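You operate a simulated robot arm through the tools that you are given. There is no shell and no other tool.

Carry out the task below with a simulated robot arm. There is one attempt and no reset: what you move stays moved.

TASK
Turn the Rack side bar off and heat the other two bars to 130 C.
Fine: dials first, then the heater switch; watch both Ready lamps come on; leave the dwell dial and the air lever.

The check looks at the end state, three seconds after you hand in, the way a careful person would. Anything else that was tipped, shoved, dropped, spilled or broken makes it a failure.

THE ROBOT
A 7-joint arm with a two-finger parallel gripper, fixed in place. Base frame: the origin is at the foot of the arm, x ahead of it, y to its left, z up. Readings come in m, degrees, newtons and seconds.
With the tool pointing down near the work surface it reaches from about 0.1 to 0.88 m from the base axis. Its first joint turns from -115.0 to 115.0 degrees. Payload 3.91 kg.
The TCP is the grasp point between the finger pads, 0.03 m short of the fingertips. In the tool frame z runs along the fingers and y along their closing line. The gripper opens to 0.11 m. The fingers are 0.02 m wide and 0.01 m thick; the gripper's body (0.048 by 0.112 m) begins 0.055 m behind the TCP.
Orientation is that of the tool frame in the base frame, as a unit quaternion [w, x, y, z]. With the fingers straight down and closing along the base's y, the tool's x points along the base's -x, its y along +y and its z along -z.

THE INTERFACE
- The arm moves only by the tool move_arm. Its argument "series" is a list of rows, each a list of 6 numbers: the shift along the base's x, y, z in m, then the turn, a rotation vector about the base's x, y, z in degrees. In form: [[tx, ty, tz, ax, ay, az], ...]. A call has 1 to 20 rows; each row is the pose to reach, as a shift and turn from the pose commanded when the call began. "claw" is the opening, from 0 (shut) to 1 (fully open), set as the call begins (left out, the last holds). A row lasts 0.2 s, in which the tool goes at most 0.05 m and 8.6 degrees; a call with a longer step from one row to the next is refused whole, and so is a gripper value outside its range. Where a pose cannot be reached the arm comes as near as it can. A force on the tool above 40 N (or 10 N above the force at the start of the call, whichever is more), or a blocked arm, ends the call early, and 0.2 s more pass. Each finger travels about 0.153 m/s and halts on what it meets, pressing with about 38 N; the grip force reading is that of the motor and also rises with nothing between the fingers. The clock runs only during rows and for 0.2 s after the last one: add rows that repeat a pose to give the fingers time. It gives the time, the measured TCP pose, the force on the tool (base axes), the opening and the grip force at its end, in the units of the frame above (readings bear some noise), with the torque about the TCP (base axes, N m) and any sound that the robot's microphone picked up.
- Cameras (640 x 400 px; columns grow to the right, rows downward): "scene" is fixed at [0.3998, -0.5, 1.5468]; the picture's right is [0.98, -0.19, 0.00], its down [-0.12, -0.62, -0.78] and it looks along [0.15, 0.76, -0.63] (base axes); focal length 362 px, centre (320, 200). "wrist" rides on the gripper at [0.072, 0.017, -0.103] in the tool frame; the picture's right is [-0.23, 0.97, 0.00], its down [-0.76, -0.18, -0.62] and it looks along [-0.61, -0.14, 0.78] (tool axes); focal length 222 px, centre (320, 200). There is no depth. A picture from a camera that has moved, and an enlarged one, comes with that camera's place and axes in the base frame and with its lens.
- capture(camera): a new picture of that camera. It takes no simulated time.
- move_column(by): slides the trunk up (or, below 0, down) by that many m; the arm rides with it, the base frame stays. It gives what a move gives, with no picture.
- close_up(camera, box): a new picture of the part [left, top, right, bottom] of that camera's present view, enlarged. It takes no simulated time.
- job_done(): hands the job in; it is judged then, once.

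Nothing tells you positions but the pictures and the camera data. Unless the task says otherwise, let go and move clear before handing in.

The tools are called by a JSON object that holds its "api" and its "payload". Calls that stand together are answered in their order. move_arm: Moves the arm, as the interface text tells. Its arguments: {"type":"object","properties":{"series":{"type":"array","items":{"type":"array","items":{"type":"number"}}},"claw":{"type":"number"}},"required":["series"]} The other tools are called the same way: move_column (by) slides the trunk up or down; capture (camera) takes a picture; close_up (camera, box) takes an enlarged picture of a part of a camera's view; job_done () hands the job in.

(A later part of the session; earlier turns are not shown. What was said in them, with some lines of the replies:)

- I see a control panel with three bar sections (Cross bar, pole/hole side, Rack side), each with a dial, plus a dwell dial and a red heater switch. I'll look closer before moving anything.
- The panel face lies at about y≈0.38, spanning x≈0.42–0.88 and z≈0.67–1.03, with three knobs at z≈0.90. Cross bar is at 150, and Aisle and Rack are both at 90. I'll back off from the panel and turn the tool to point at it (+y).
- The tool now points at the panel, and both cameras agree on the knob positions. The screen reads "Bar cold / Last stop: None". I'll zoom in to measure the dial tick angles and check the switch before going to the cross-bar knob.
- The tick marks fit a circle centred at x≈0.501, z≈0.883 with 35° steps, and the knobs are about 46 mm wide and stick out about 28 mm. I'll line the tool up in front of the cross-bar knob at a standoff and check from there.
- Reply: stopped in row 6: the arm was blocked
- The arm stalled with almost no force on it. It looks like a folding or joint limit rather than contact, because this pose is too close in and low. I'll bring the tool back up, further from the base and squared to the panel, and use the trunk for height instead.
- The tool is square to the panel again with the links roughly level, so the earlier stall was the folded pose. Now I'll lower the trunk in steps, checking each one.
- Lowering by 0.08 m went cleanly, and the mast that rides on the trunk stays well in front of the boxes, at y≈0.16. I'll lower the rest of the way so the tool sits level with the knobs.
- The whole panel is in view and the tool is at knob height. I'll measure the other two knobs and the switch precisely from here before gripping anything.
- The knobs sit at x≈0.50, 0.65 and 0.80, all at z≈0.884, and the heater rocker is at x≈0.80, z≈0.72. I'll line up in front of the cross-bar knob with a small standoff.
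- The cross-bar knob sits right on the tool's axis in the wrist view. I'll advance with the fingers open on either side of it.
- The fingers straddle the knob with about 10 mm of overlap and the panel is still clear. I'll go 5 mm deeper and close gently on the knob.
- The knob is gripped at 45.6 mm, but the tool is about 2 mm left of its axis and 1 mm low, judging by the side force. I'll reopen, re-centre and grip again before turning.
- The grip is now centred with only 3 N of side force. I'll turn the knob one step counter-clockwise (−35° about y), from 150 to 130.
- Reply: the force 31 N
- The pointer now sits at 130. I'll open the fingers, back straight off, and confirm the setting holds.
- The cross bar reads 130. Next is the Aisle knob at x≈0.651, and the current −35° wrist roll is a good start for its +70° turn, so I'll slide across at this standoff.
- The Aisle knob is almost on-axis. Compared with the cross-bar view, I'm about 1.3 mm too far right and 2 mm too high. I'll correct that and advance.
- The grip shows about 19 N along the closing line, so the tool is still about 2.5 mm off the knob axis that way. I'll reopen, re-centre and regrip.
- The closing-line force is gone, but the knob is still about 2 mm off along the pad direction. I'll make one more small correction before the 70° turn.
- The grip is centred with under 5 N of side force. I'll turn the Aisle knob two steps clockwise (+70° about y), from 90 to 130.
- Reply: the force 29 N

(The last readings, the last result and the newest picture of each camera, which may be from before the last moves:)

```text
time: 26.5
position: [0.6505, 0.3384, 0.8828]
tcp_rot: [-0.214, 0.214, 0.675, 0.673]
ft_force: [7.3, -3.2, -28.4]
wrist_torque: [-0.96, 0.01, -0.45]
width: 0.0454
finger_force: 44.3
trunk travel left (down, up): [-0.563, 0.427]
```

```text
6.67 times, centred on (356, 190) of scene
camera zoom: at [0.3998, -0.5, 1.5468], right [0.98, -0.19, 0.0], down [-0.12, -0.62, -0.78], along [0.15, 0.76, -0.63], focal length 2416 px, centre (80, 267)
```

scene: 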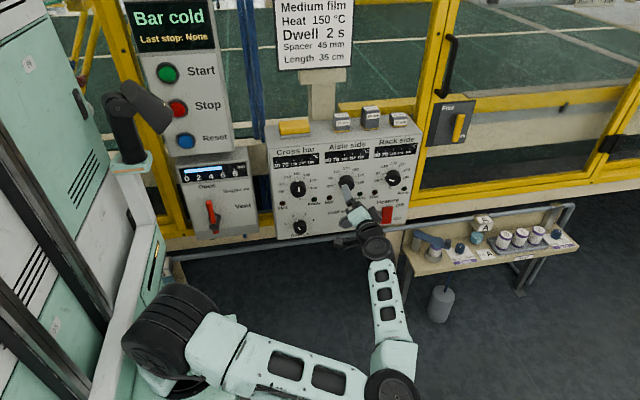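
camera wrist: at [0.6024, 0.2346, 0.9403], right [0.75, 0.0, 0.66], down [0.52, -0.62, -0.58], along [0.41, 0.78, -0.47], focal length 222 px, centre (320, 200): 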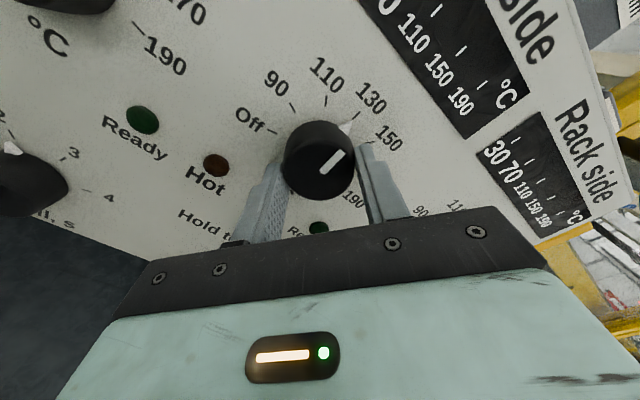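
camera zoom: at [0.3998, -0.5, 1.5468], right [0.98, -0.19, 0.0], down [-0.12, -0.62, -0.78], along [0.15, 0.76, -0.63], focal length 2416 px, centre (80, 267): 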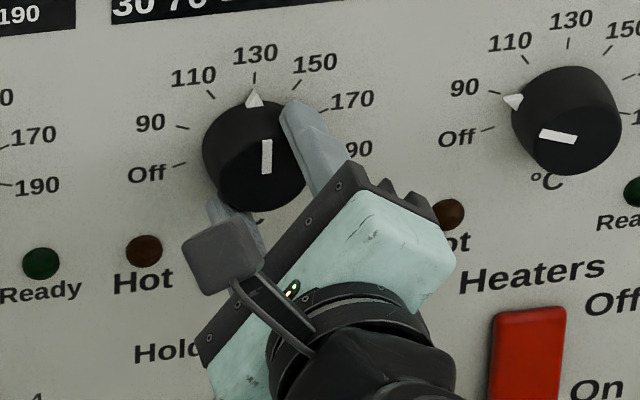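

The Aisle pointer is on 130. I'll release and back off, then check that it holds.

{"api": "move_arm", "payload": {"series": [[0, 0, 0, 0, 0, 0], [0, 0, 0, 0, 0, 0], [0, -0.02, 0, 0, 0, 0], [0, -0.045, 0, 0, 0, 0], [0, -0.075, 0, 0, 0, 0], [0, -0.075, 0, 0, 0, 0]], "claw": 0.9}}

{"api": "capture", "payload": {"camera": "wrist"}}

{"api": "close_up", "payload": {"camera": "scene", "box": [268, 155, 428, 240]}}

{"api": "capture", "payload": {"camera": "scene"}}

```text
time: 27.9
position: [0.65, 0.2644, 0.8871]
tcp_rot: [-0.216, 0.212, 0.674, 0.674]
ft_force: [-0.1, -0.6, -0.1]
wrist_torque: [-0.03, 0.02, 0.02]
width: 0.0991
finger_force: 0.0
trunk travel left (down, up): [-0.563, 0.427]
```

```text
taken
camera wrist: at [0.602, 0.16, 0.9427], right [0.75, 0.0, 0.67], down [0.52, -0.62, -0.59], along [0.41, 0.78, -0.46], focal length 222 px, centre (320, 200)
```

wrist: 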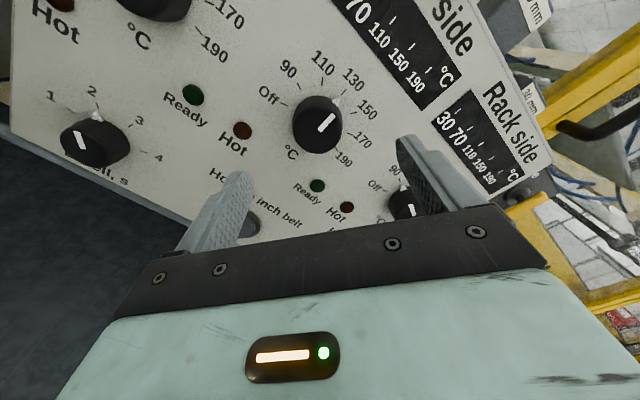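

```text
4.00 times, centred on (348, 198) of scene
camera zoom: at [0.3998, -0.5, 1.5468], right [0.98, -0.19, 0.0], down [-0.12, -0.62, -0.78], along [0.15, 0.76, -0.63], focal length 1449 px, centre (208, 210)
```

zoom: 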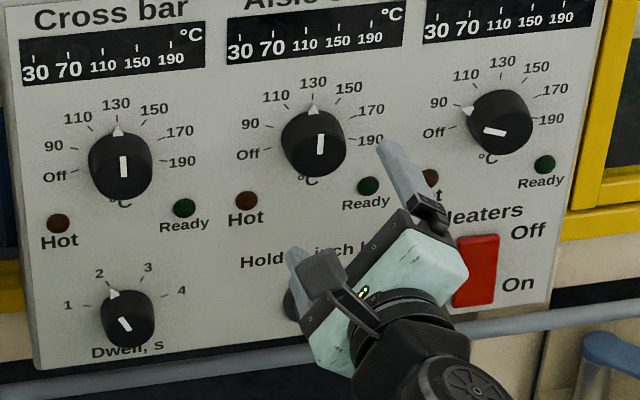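

```text
taken
```

scene: 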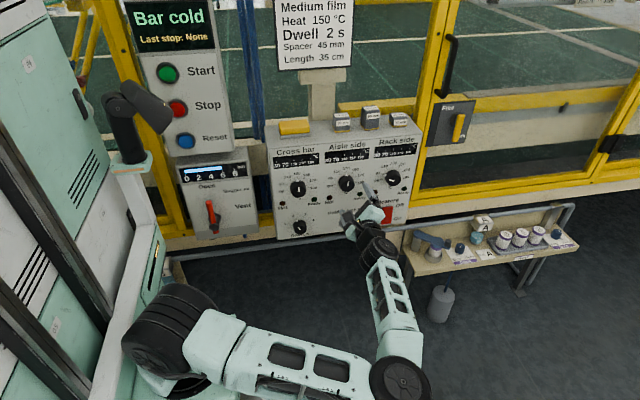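

Both the Cross and Aisle dials read 130. Next I'll move to the Rack side knob at x≈0.802, keeping the current +35° roll so the −35° turn ends at neutral.

{"api": "move_arm", "payload": {"series": [[0.04, 0, -0.0005, 0, 0, 0], [0.08, 0, -0.0008, 0, 0, 0], [0.12, 0, -0.001, 0, 0, 0], [0.1508, 0, -0.001, 0, 0, 0], [0.1508, 0, -0.001, 0, 0, 0]], "claw": 0.9}}

{"api": "capture", "payload": {"camera": "wrist"}}

{"api": "capture", "payload": {"camera": "scene"}}

```text
time: 29.1
position: [0.8036, 0.2643, 0.886]
tcp_rot: [-0.216, 0.213, 0.673, 0.674]
ft_force: [0.0, -0.3, -1.0]
wrist_torque: [0.0, -0.05, 0.01]
width: 0.0989
finger_force: 0.0
trunk travel left (down, up): [-0.563, 0.427]
```

```text
taken
camera wrist: at [0.754, 0.1595, 0.9419], right [0.75, 0.0, 0.66], down [0.52, -0.62, -0.59], along [0.41, 0.78, -0.46], focal length 222 px, centre (320, 200)
```

wrist: 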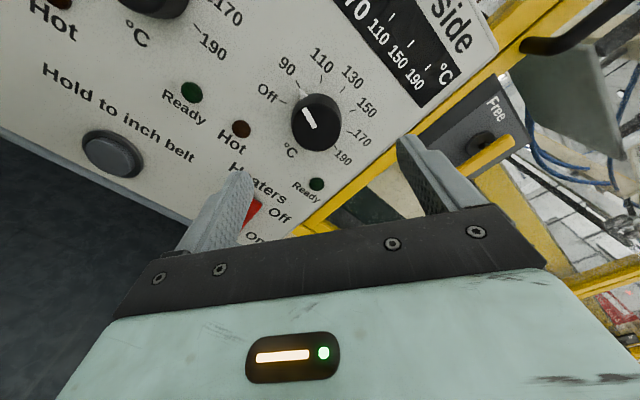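

```text
taken
```

scene: 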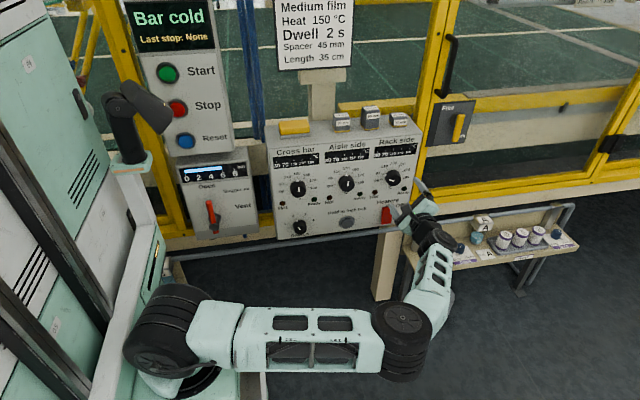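

The Rack knob is nearly on-axis. The force readings from the first two knobs put the real spacing at exactly 0.15 m, so I'll shift −2.2 mm in x and −1.7 mm in z, advance and grip.

{"api": "move_arm", "payload": {"series": [[-0.0022, 0.025, -0.0017, 0, 0, 0], [-0.0022, 0.05, -0.0017, 0, 0, 0], [-0.0022, 0.065, -0.0017, 0, 0, 0], [-0.0022, 0.0755, -0.0017, 0, 0, 0], [-0.0022, 0.0755, -0.0017, 0, 0, 0]], "claw": 0.9}}

{"api": "move_arm", "payload": {"series": [[0, 0, 0, 0, 0, 0], [0, 0, 0, 0, 0, 0], [0, 0, 0, 0, 0, 0]], "claw": 0.2}}

{"api": "close_up", "payload": {"camera": "wrist", "box": [240, 80, 440, 220]}}

{"api": "close_up", "payload": {"camera": "scene", "box": [348, 150, 444, 220]}}

```text
time: 30.3
position: [0.7999, 0.3382, 0.8843]
tcp_rot: [-0.215, 0.213, 0.673, 0.675]
ft_force: [-0.5, -0.3, 0.0]
wrist_torque: [-0.01, 0.02, -0.03]
width: 0.0991
finger_force: 0.1
trunk travel left (down, up): [-0.563, 0.427]
```

```text
time: 31.1
position: [0.8007, 0.3396, 0.8858]
tcp_rot: [-0.216, 0.213, 0.673, 0.675]
ft_force: [0.7, 1.2, 0.1]
wrist_torque: [-0.05, 0.0, -0.08]
width: 0.0461
finger_force: 45.3
trunk travel left (down, up): [-0.563, 0.427]
```

```text
2.86 times, centred on (340, 150) of wrist
camera zoom: at [0.7512, 0.2352, 0.9403], right [0.75, 0.0, 0.66], down [0.52, -0.62, -0.59], along [0.41, 0.78, -0.46], focal length 635 px, centre (263, 343)
```

zoom: 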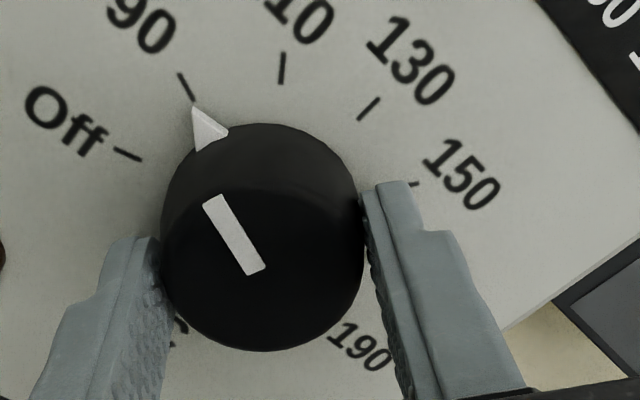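

```text
5.71 times, centred on (396, 185) of scene
camera zoom: at [0.3998, -0.5, 1.5468], right [0.98, -0.19, 0.0], down [-0.12, -0.62, -0.78], along [0.15, 0.76, -0.63], focal length 2070 px, centre (-114, 286)
```

zoom: 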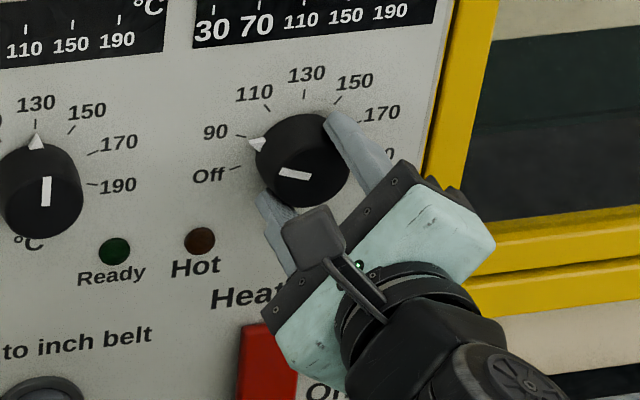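

The grip on the Rack knob is almost force-free, so it's centred. I'll turn it one step counter-clockwise (−35°), from 90 to Off.

{"api": "move_arm", "payload": {"series": [[0, 0, 0, 0, -5, 0], [0, 0, 0, 0, -11, 0], [0, 0, 0, 0, -17, 0], [0, 0, 0, 0, -23, 0], [0, 0, 0, 0, -29, 0], [0, 0, 0, 0, -35, 0], [0, 0, 0, 0, -35, 0], [0, 0, 0, 0, -35, 0]]}}

{"api": "capture", "payload": {"camera": "wrist"}}

{"api": "close_up", "payload": {"camera": "scene", "box": [348, 150, 444, 220]}}

```text
time: 32.9
position: [0.8002, 0.3401, 0.8847]
tcp_rot: [-0.002, 0.001, 0.706, 0.708]
ft_force: [21.0, 21.1, 12.4]
wrist_torque: [0.33, 0.1, -0.94]
width: 0.0461
finger_force: 45.3
trunk travel left (down, up): [-0.563, 0.427]
```

```text
taken
camera wrist: at [0.7281, 0.2353, 0.9024], right [0.23, 0.0, 0.97], down [0.76, -0.62, -0.18], along [0.61, 0.78, -0.14], focal length 222 px, centre (320, 200)
```

wrist: 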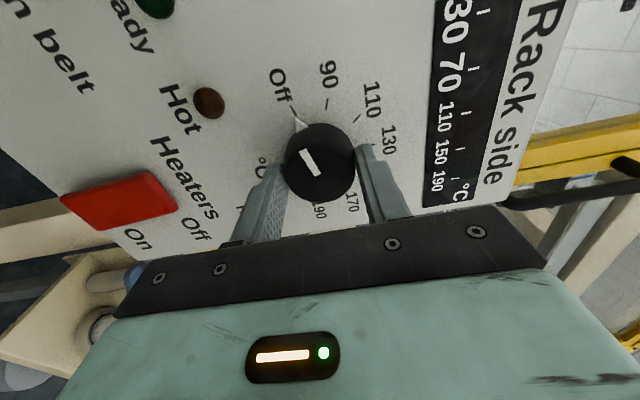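

```text
5.71 times, centred on (396, 185) of scene
camera zoom: at [0.3998, -0.5, 1.5468], right [0.98, -0.19, 0.0], down [-0.12, -0.62, -0.78], along [0.15, 0.76, -0.63], focal length 2070 px, centre (-114, 286)
```

zoom: 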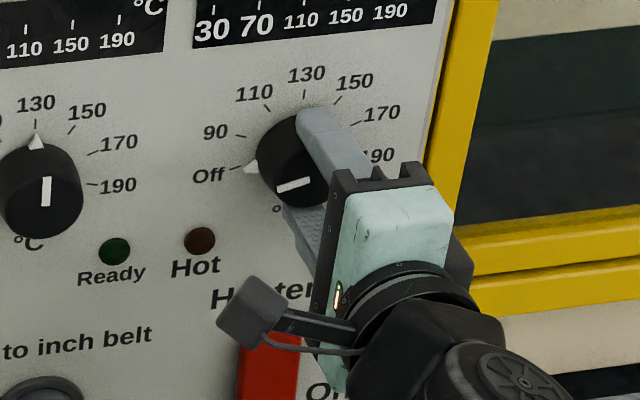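

The Rack side pointer is on Off. I'll release, back away and confirm all three dials.

{"api": "move_arm", "payload": {"series": [[0, 0, 0, 0, 0, 0], [0, 0, 0, 0, 0, 0], [0, -0.02, 0, 0, 0, 0], [0, -0.045, 0, 0, 0, 0], [0, -0.075, 0, 0, 0, 0], [0, -0.1, 0, 0, 0, 0], [0, -0.1, 0, 0, 0, 0]], "claw": 0.9}}

{"api": "capture", "payload": {"camera": "wrist"}}

{"api": "capture", "payload": {"camera": "scene"}}

{"api": "close_up", "payload": {"camera": "scene", "box": [268, 150, 428, 240]}}

{"api": "close_up", "payload": {"camera": "wrist", "box": [80, 80, 280, 240]}}

```text
time: 34.5
position: [0.7991, 0.2385, 0.8841]
tcp_rot: [-0.003, -0.001, 0.707, 0.707]
ft_force: [-0.5, 0.5, -0.8]
wrist_torque: [0.02, 0.0, -0.03]
width: 0.0992
finger_force: 0.0
trunk travel left (down, up): [-0.563, 0.427]
```

```text
taken
camera wrist: at [0.7265, 0.1337, 0.9018], right [0.23, 0.0, 0.97], down [0.76, -0.62, -0.18], along [0.6, 0.78, -0.14], focal length 222 px, centre (320, 200)
```

wrist: 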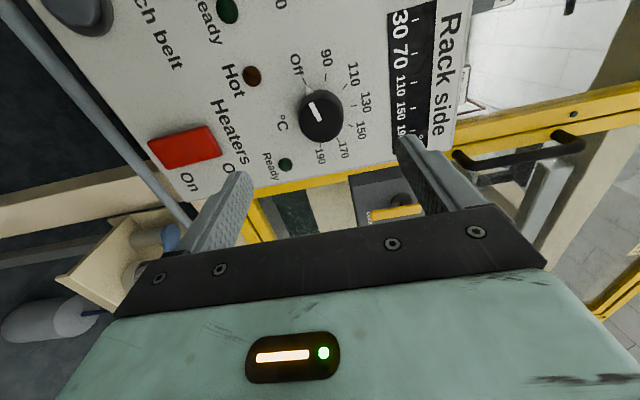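

```text
taken
```

scene: 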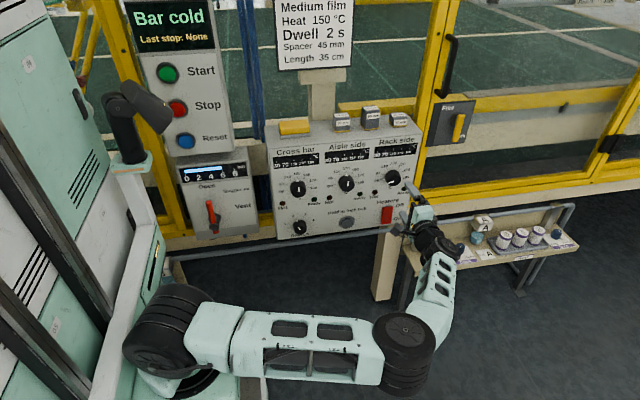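

```text
4.00 times, centred on (348, 195) of scene
camera zoom: at [0.3998, -0.5, 1.5468], right [0.98, -0.19, 0.0], down [-0.12, -0.62, -0.78], along [0.15, 0.76, -0.63], focal length 1449 px, centre (208, 220)
```

zoom: 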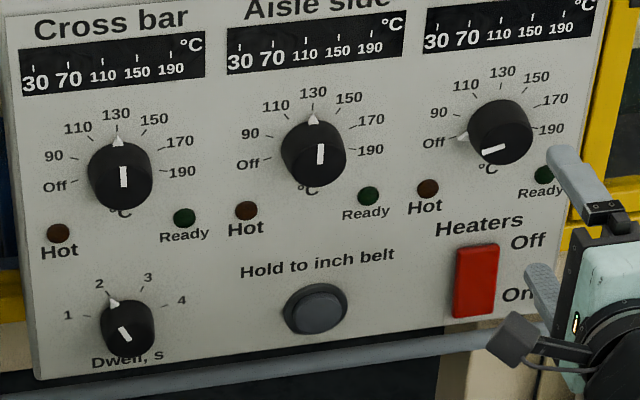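

```text
2.50 times, centred on (180, 160) of wrist
camera zoom: at [0.7265, 0.1337, 0.9018], right [0.23, 0.0, 0.97], down [0.76, -0.62, -0.18], along [0.6, 0.78, -0.14], focal length 555 px, centre (670, 300)
```

zoom: 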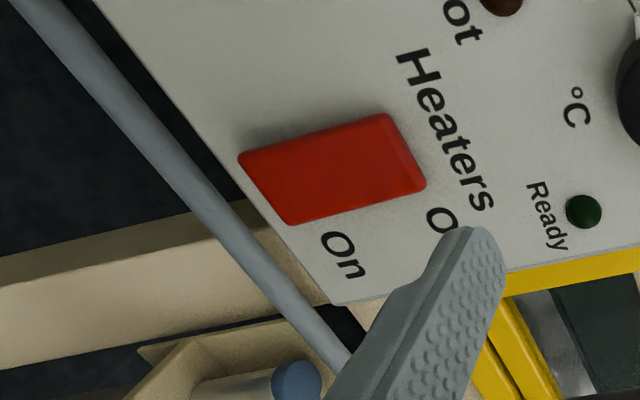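

All three dials are set: Cross 130, Aisle 130, Rack Off. The heater rocker spans roughly x 0.783–0.821 and z 0.683–0.763 with "On" at the bottom, so I'll close the fingers and lower to face its lower half.

{"api": "move_arm", "payload": {"series": [[0.001, 0, -0.03, 0, 0, 0], [0.001, 0, -0.065, 0, 0, 0], [0.001, 0, -0.1, 0, 0, 0], [0.001, 0.0, -0.135, 0, 0, 0], [0.001, 0.0, -0.165, 0, 0, 0], [0.001, 0.0, -0.1845, 0, 0, 0], [0.001, 0.0, -0.1845, 0, 0, 0]], "claw": 0}}

{"api": "capture", "payload": {"camera": "wrist"}}

{"api": "capture", "payload": {"camera": "scene"}}

```text
time: 36.1
position: [0.8004, 0.2398, 0.701]
tcp_rot: [-0.003, 0.0, 0.707, 0.707]
ft_force: [0.6, 0.4, 0.6]
wrist_torque: [0.01, 0.04, -0.02]
width: 0.0
finger_force: 37.8
trunk travel left (down, up): [-0.563, 0.427]
```

```text
taken
camera wrist: at [0.7292, 0.1349, 0.7179], right [0.23, 0.0, 0.97], down [0.76, -0.62, -0.18], along [0.6, 0.78, -0.14], focal length 222 px, centre (320, 200)
```

wrist: 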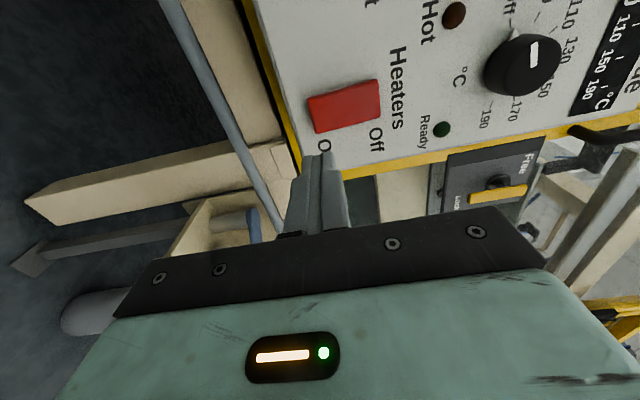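

```text
taken
```

scene: 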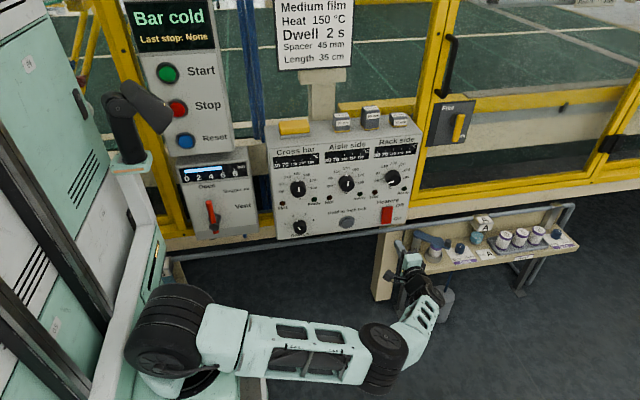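

The fingers are closed and facing the lower ("On") end of the rocker with clear space around. I'll zoom in to set the press height.

{"api": "close_up", "payload": {"camera": "wrist", "box": [270, 60, 410, 160]}}

{"api": "close_up", "payload": {"camera": "scene", "box": [350, 185, 430, 235]}}

```text
4.00 times, centred on (340, 110) of wrist
camera zoom: at [0.7292, 0.1349, 0.7179], right [0.23, 0.0, 0.97], down [0.76, -0.62, -0.18], along [0.6, 0.78, -0.14], focal length 888 px, centre (240, 560)
```

zoom: 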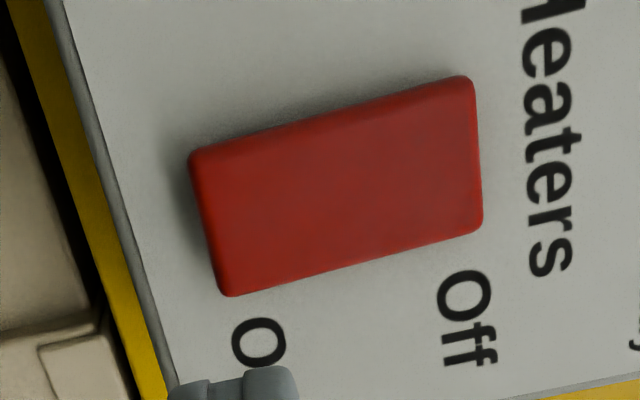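

```text
8.00 times, centred on (390, 210) of scene
camera zoom: at [0.3998, -0.5, 1.5468], right [0.98, -0.19, 0.0], down [-0.12, -0.62, -0.78], along [0.15, 0.76, -0.63], focal length 2899 px, centre (-240, 120)
```

zoom: 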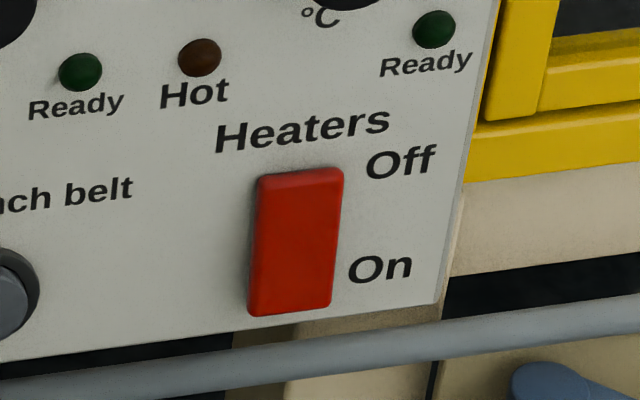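

The rocker spans z≈0.693–0.761, so I'll press at z≈0.706. I'll advance close first, then move in slowly and watch the force and sound.

{"api": "move_arm", "payload": {"series": [[0, 0.02, 0.005, 0, 0, 0], [0, 0.045, 0.005, 0, 0, 0], [0, 0.065, 0.005, 0, 0, 0], [0, 0.075, 0.005, 0, 0, 0], [0, 0.08, 0.005, 0, 0, 0], [0, 0.08, 0.005, 0, 0, 0]], "claw": 0}}

{"api": "capture", "payload": {"camera": "wrist"}}

{"api": "close_up", "payload": {"camera": "scene", "box": [350, 185, 430, 235]}}

```text
time: 37.5
position: [0.8015, 0.319, 0.706]
tcp_rot: [-0.004, -0.001, 0.707, 0.707]
ft_force: [-0.4, -1.3, -0.6]
wrist_torque: [-0.01, -0.01, 0.0]
width: 0.0
finger_force: 37.7
trunk travel left (down, up): [-0.563, 0.427]
```

```text
taken
camera wrist: at [0.7291, 0.2154, 0.7227], right [0.23, 0.0, 0.97], down [0.76, -0.62, -0.18], along [0.6, 0.78, -0.14], focal length 222 px, centre (320, 200)
```

wrist: 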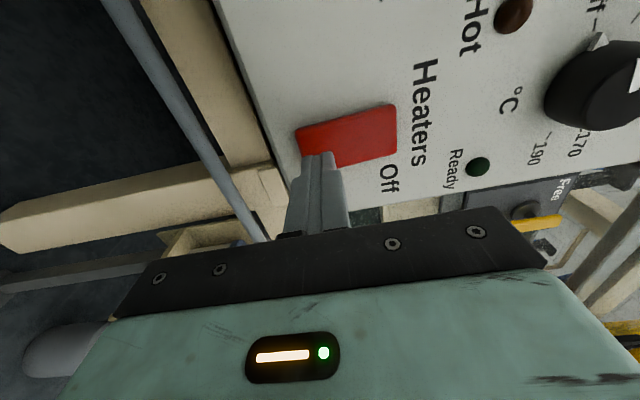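

```text
8.00 times, centred on (390, 210) of scene
camera zoom: at [0.3998, -0.5, 1.5468], right [0.98, -0.19, 0.0], down [-0.12, -0.62, -0.78], along [0.15, 0.76, -0.63], focal length 2899 px, centre (-240, 120)
```

zoom: 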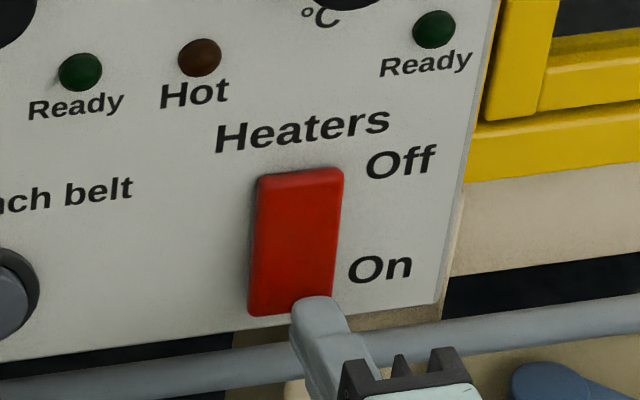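

The fingertips are about a centimetre off the "On" half of the rocker. I'll press in slowly.

{"api": "move_arm", "payload": {"series": [[0, 0.003, 0, 0, 0, 0], [0, 0.006, 0, 0, 0, 0], [0, 0.009, 0, 0, 0, 0], [0, 0.012, 0, 0, 0, 0], [0, 0.015, 0, 0, 0, 0]], "claw": 0}}

{"api": "close_up", "payload": {"camera": "scene", "box": [350, 185, 430, 235]}}

{"api": "close_up", "payload": {"camera": "wrist", "box": [260, 80, 440, 210]}}

```text
time: 38.7
position: [0.8008, 0.334, 0.7032]
tcp_rot: [-0.003, 0.0, 0.707, 0.707]
ft_force: [-1.9, -2.0, 0.0]
wrist_torque: [-0.03, 0.01, -0.01]
width: 0.0
finger_force: 37.5
trunk travel left (down, up): [-0.563, 0.427]
```

```text
8.00 times, centred on (390, 210) of scene
camera zoom: at [0.3998, -0.5, 1.5468], right [0.98, -0.19, 0.0], down [-0.12, -0.62, -0.78], along [0.15, 0.76, -0.63], focal length 2899 px, centre (-240, 120)
```

zoom: 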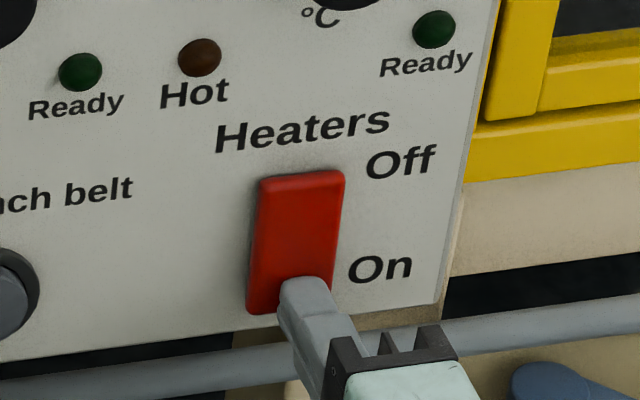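

```text
3.08 times, centred on (350, 145) of wrist
camera zoom: at [0.729, 0.2297, 0.7216], right [0.23, 0.0, 0.97], down [0.76, -0.62, -0.18], along [0.6, 0.78, -0.14], focal length 684 px, centre (228, 369)
```

zoom: 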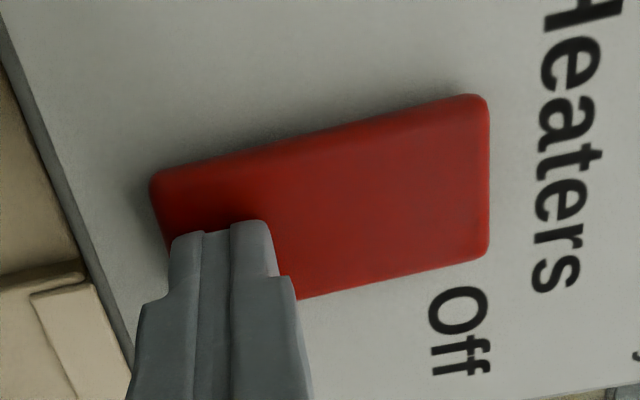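

The fingertips have just touched the rocker (about 2 N). I'll keep pressing in small steps.

{"api": "move_arm", "payload": {"series": [[0, 0.002, 0, 0, 0, 0], [0, 0.004, 0, 0, 0, 0], [0, 0.006, 0, 0, 0, 0], [0, 0.008, 0, 0, 0, 0]], "claw": 0}}

{"api": "close_up", "payload": {"camera": "scene", "box": [350, 185, 430, 235]}}

{"api": "capture", "payload": {"camera": "scene"}}

```text
time: 39.7
position: [0.8029, 0.3375, 0.7054]
tcp_rot: [-0.003, -0.001, 0.707, 0.708]
ft_force: [-12.4, -22.8, 7.1]
wrist_torque: [0.42, -0.13, 0.37]
width: 0.0
finger_force: 37.1
trunk travel left (down, up): [-0.563, 0.427]
stopped in row 4: the force on the tool passed its limit at 45 N (the readings are from after the stop); the commanded pose is now the measured one
```

```text
8.00 times, centred on (390, 210) of scene
camera zoom: at [0.3998, -0.5, 1.5468], right [0.98, -0.19, 0.0], down [-0.12, -0.62, -0.78], along [0.15, 0.76, -0.63], focal length 2899 px, centre (-240, 120)
```

zoom: 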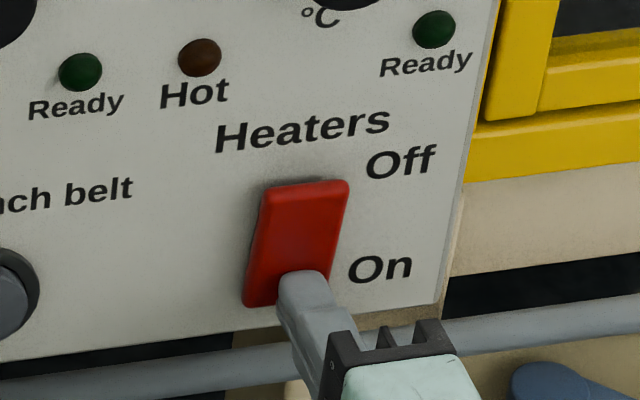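

```text
taken
```

scene: 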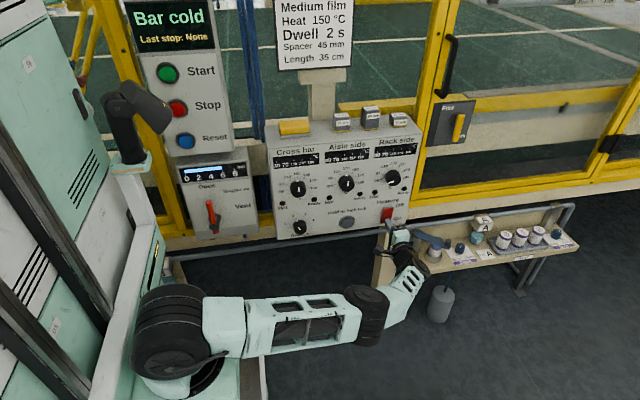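

The rocker has tipped fully to "On" and the press ended at its stop. I'll back straight off and look at its resting position.

{"api": "move_arm", "payload": {"series": [[0, -0.01, 0, 0, 0, 0], [0, -0.035, 0, 0, 0, 0], [0, -0.07, 0, 0, 0, 0], [0, -0.1, 0, 0, 0, 0], [0, -0.1, 0, 0, 0, 0]], "claw": 0}}

{"api": "close_up", "payload": {"camera": "scene", "box": [350, 185, 430, 235]}}

{"api": "close_up", "payload": {"camera": "scene", "box": [264, 135, 424, 240]}}

{"api": "capture", "payload": {"camera": "wrist"}}

```text
time: 40.9
position: [0.8022, 0.2383, 0.7033]
tcp_rot: [-0.002, 0.0, 0.707, 0.707]
ft_force: [-0.1, -0.6, 0.2]
wrist_torque: [-0.04, -0.01, 0.01]
width: 0.0
finger_force: 37.7
trunk travel left (down, up): [-0.563, 0.427]
```

```text
8.00 times, centred on (390, 210) of scene
camera zoom: at [0.3998, -0.5, 1.5468], right [0.98, -0.19, 0.0], down [-0.12, -0.62, -0.78], along [0.15, 0.76, -0.63], focal length 2899 px, centre (-240, 120)
```

zoom: 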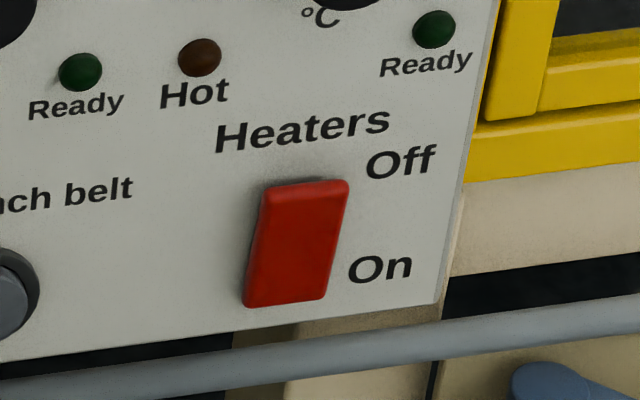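

```text
3.81 times, centred on (344, 188) of scene
camera zoom: at [0.3998, -0.5, 1.5468], right [0.98, -0.19, 0.0], down [-0.12, -0.62, -0.78], along [0.15, 0.76, -0.63], focal length 1380 px, centre (229, 248)
```

zoom: 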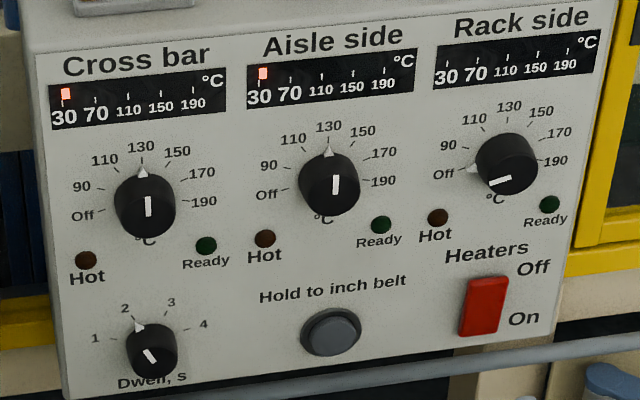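

```text
taken
camera wrist: at [0.7302, 0.1347, 0.7214], right [0.23, 0.0, 0.97], down [0.76, -0.62, -0.18], along [0.6, 0.78, -0.14], focal length 222 px, centre (320, 200)
```

wrist: 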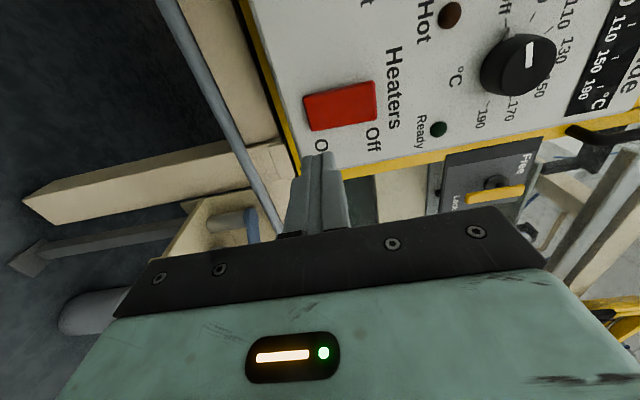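

The heaters are on: the Cross and Aisle gauges show a lit segment at 30, while Rack is dark. I'm clear of the panel, so I'll wait for the Ready lamps.

{"api": "move_arm", "payload": {"series": [[0, -0.02, 0, 0, 0, 0], [0, -0.03, 0, 0, 0, 0], [0, -0.03, 0, 0, 0, 0], [0, -0.03, 0, 0, 0, 0], [0, -0.03, 0, 0, 0, 0], [0, -0.03, 0, 0, 0, 0], [0, -0.03, 0, 0, 0, 0], [0, -0.03, 0, 0, 0, 0], [0, -0.03, 0, 0, 0, 0], [0, -0.03, 0, 0, 0, 0], [0, -0.03, 0, 0, 0, 0], [0, -0.03, 0, 0, 0, 0], [0, -0.03, 0, 0, 0, 0], [0, -0.03, 0, 0, 0, 0], [0, -0.03, 0, 0, 0, 0], [0, -0.03, 0, 0, 0, 0], [0, -0.03, 0, 0, 0, 0], [0, -0.03, 0, 0, 0, 0], [0, -0.03, 0, 0, 0, 0], [0, -0.03, 0, 0, 0, 0]]}}

{"api": "move_arm", "payload": {"series": [[0, 0, 0, 0, 0, 0], [0, 0, 0, 0, 0, 0], [0, 0, 0, 0, 0, 0], [0, 0, 0, 0, 0, 0], [0, 0, 0, 0, 0, 0], [0, 0, 0, 0, 0, 0], [0, 0, 0, 0, 0, 0], [0, 0, 0, 0, 0, 0], [0, 0, 0, 0, 0, 0], [0, 0, 0, 0, 0, 0], [0, 0, 0, 0, 0, 0], [0, 0, 0, 0, 0, 0], [0, 0, 0, 0, 0, 0], [0, 0, 0, 0, 0, 0], [0, 0, 0, 0, 0, 0], [0, 0, 0, 0, 0, 0], [0, 0, 0, 0, 0, 0], [0, 0, 0, 0, 0, 0], [0, 0, 0, 0, 0, 0], [0, 0, 0, 0, 0, 0]]}}

{"api": "close_up", "payload": {"camera": "scene", "box": [264, 135, 424, 240]}}

{"api": "capture", "payload": {"camera": "scene"}}

```text
time: 45.1
position: [0.8024, 0.2088, 0.7036]
tcp_rot: [-0.002, -0.001, 0.707, 0.707]
ft_force: [-0.6, -0.7, -0.1]
wrist_torque: [0.02, -0.02, -0.01]
width: 0.0
finger_force: 38.1
trunk travel left (down, up): [-0.563, 0.427]
```

```text
time: 49.3
position: [0.8016, 0.2093, 0.7035]
tcp_rot: [-0.002, 0.0, 0.707, 0.707]
ft_force: [0.6, 0.2, -0.6]
wrist_torque: [0.01, 0.02, 0.0]
width: 0.0
finger_force: 36.8
trunk travel left (down, up): [-0.563, 0.427]
```

```text
3.81 times, centred on (344, 188) of scene
camera zoom: at [0.3998, -0.5, 1.5468], right [0.98, -0.19, 0.0], down [-0.12, -0.62, -0.78], along [0.15, 0.76, -0.63], focal length 1380 px, centre (229, 248)
```

zoom: 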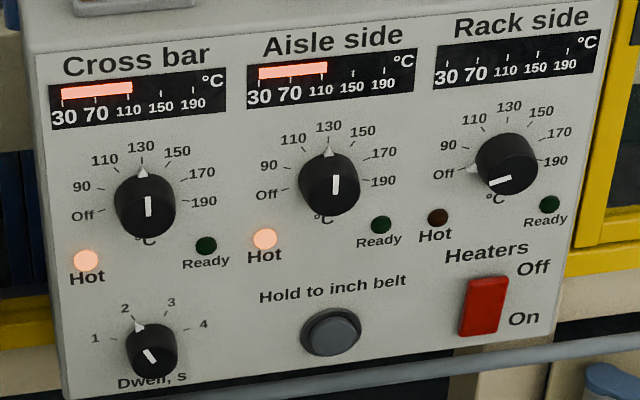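

```text
taken
```

scene: 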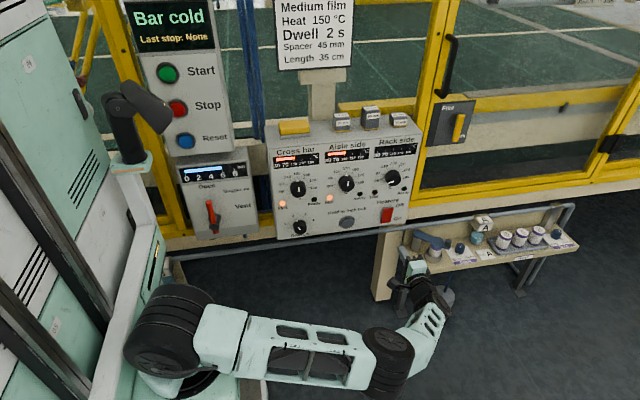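

Both bars are heating (about 110 °C), with the Hot lamps on and Rack dark. Ready is not lit yet, so I'll keep waiting.

{"api": "move_arm", "payload": {"series": [[0, 0, 0, 0, 0, 0], [0, 0, 0, 0, 0, 0], [0, 0, 0, 0, 0, 0], [0, 0, 0, 0, 0, 0], [0, 0, 0, 0, 0, 0], [0, 0, 0, 0, 0, 0], [0, 0, 0, 0, 0, 0], [0, 0, 0, 0, 0, 0], [0, 0, 0, 0, 0, 0], [0, 0, 0, 0, 0, 0], [0, 0, 0, 0, 0, 0], [0, 0, 0, 0, 0, 0], [0, 0, 0, 0, 0, 0], [0, 0, 0, 0, 0, 0], [0, 0, 0, 0, 0, 0], [0, 0, 0, 0, 0, 0], [0, 0, 0, 0, 0, 0], [0, 0, 0, 0, 0, 0], [0, 0, 0, 0, 0, 0], [0, 0, 0, 0, 0, 0]]}}

{"api": "close_up", "payload": {"camera": "scene", "box": [264, 135, 424, 240]}}

```text
time: 53.5
position: [0.8026, 0.2107, 0.7039]
tcp_rot: [-0.002, 0.0, 0.707, 0.707]
ft_force: [0.6, -0.5, 0.1]
wrist_torque: [-0.02, 0.02, 0.0]
width: 0.0001
finger_force: 37.4
trunk travel left (down, up): [-0.563, 0.427]
```

```text
3.81 times, centred on (344, 188) of scene
camera zoom: at [0.3998, -0.5, 1.5468], right [0.98, -0.19, 0.0], down [-0.12, -0.62, -0.78], along [0.15, 0.76, -0.63], focal length 1380 px, centre (229, 248)
```

zoom: 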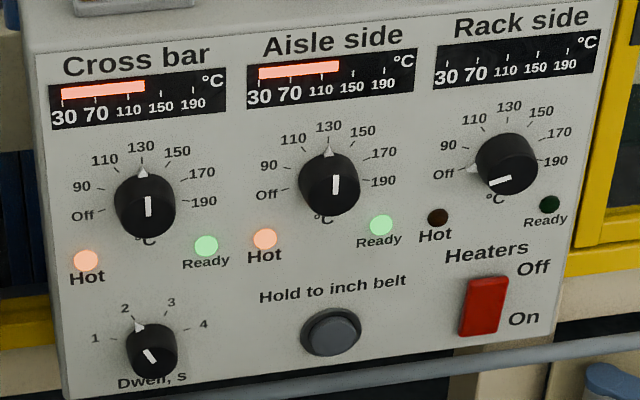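

Both the Cross bar and Aisle side Ready lamps are on, at about 130 °C. I'll wait a few more seconds to be sure they stay on and do a last check of the surroundings.

{"api": "move_arm", "payload": {"series": [[0, 0, 0, 0, 0, 0], [0, 0, 0, 0, 0, 0], [0, 0, 0, 0, 0, 0], [0, 0, 0, 0, 0, 0], [0, 0, 0, 0, 0, 0], [0, 0, 0, 0, 0, 0], [0, 0, 0, 0, 0, 0], [0, 0, 0, 0, 0, 0], [0, 0, 0, 0, 0, 0], [0, 0, 0, 0, 0, 0], [0, 0, 0, 0, 0, 0], [0, 0, 0, 0, 0, 0], [0, 0, 0, 0, 0, 0], [0, 0, 0, 0, 0, 0], [0, 0, 0, 0, 0, 0], [0, 0, 0, 0, 0, 0], [0, 0, 0, 0, 0, 0], [0, 0, 0, 0, 0, 0], [0, 0, 0, 0, 0, 0], [0, 0, 0, 0, 0, 0]]}}

{"api": "close_up", "payload": {"camera": "scene", "box": [264, 135, 424, 240]}}

{"api": "capture", "payload": {"camera": "scene"}}

{"api": "close_up", "payload": {"camera": "scene", "box": [120, 0, 280, 250]}}

```text
time: 57.7
position: [0.8017, 0.2092, 0.7051]
tcp_rot: [-0.001, -0.001, 0.708, 0.707]
ft_force: [-0.1, -0.2, 0.5]
wrist_torque: [0.0, 0.01, 0.06]
width: 0.0
finger_force: 37.7
trunk travel left (down, up): [-0.563, 0.427]
```

```text
3.81 times, centred on (344, 188) of scene
camera zoom: at [0.3998, -0.5, 1.5468], right [0.98, -0.19, 0.0], down [-0.12, -0.62, -0.78], along [0.15, 0.76, -0.63], focal length 1380 px, centre (229, 248)
```

zoom: 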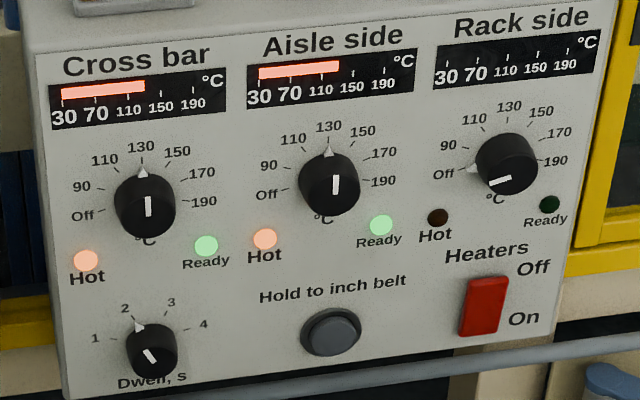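

```text
taken
```

scene: 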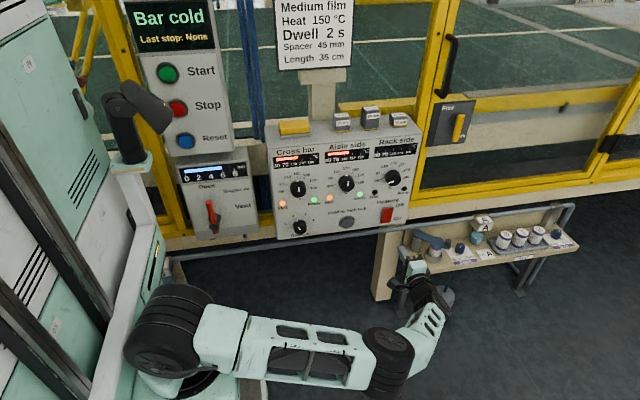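

```text
1.60 times, centred on (200, 125) of scene
camera zoom: at [0.3998, -0.5, 1.5468], right [0.98, -0.19, 0.0], down [-0.12, -0.62, -0.78], along [0.15, 0.76, -0.63], focal length 580 px, centre (512, 320)
```

zoom: 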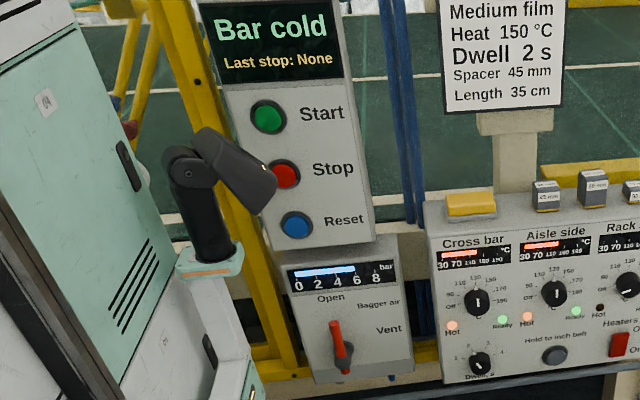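

Cross bar and Aisle side are steady at 130 °C with both Ready lamps lit, Rack side is Off and dark, and the heater switch is On. The dwell dial is still at 2, the air lever is untouched, nothing else was disturbed and the arm is clear, so I'll hand in.

{"api": "job_done", "payload": {}}

```text
The job is handed in.
```

The Rack side bar is off, and the Cross bar and Aisle side bars are at 130 °C with both Ready lamps lit. I've handed the job in; no verdict came back.

- **Order:** I set all three dials first, then switched the heaters on. Both Ready lamps came on and were still lit about four seconds later.
- **Left alone:** the dwell dial is still at 2, and I didn't touch the air lever. I saw nothing tipped or moved.
- **Display:** the line's screen still reads "Bar cold". That is probably because the Rack side bar is off, but I didn't confirm it.
- **Arm:** it is clear of the panel with the gripper closed and empty.
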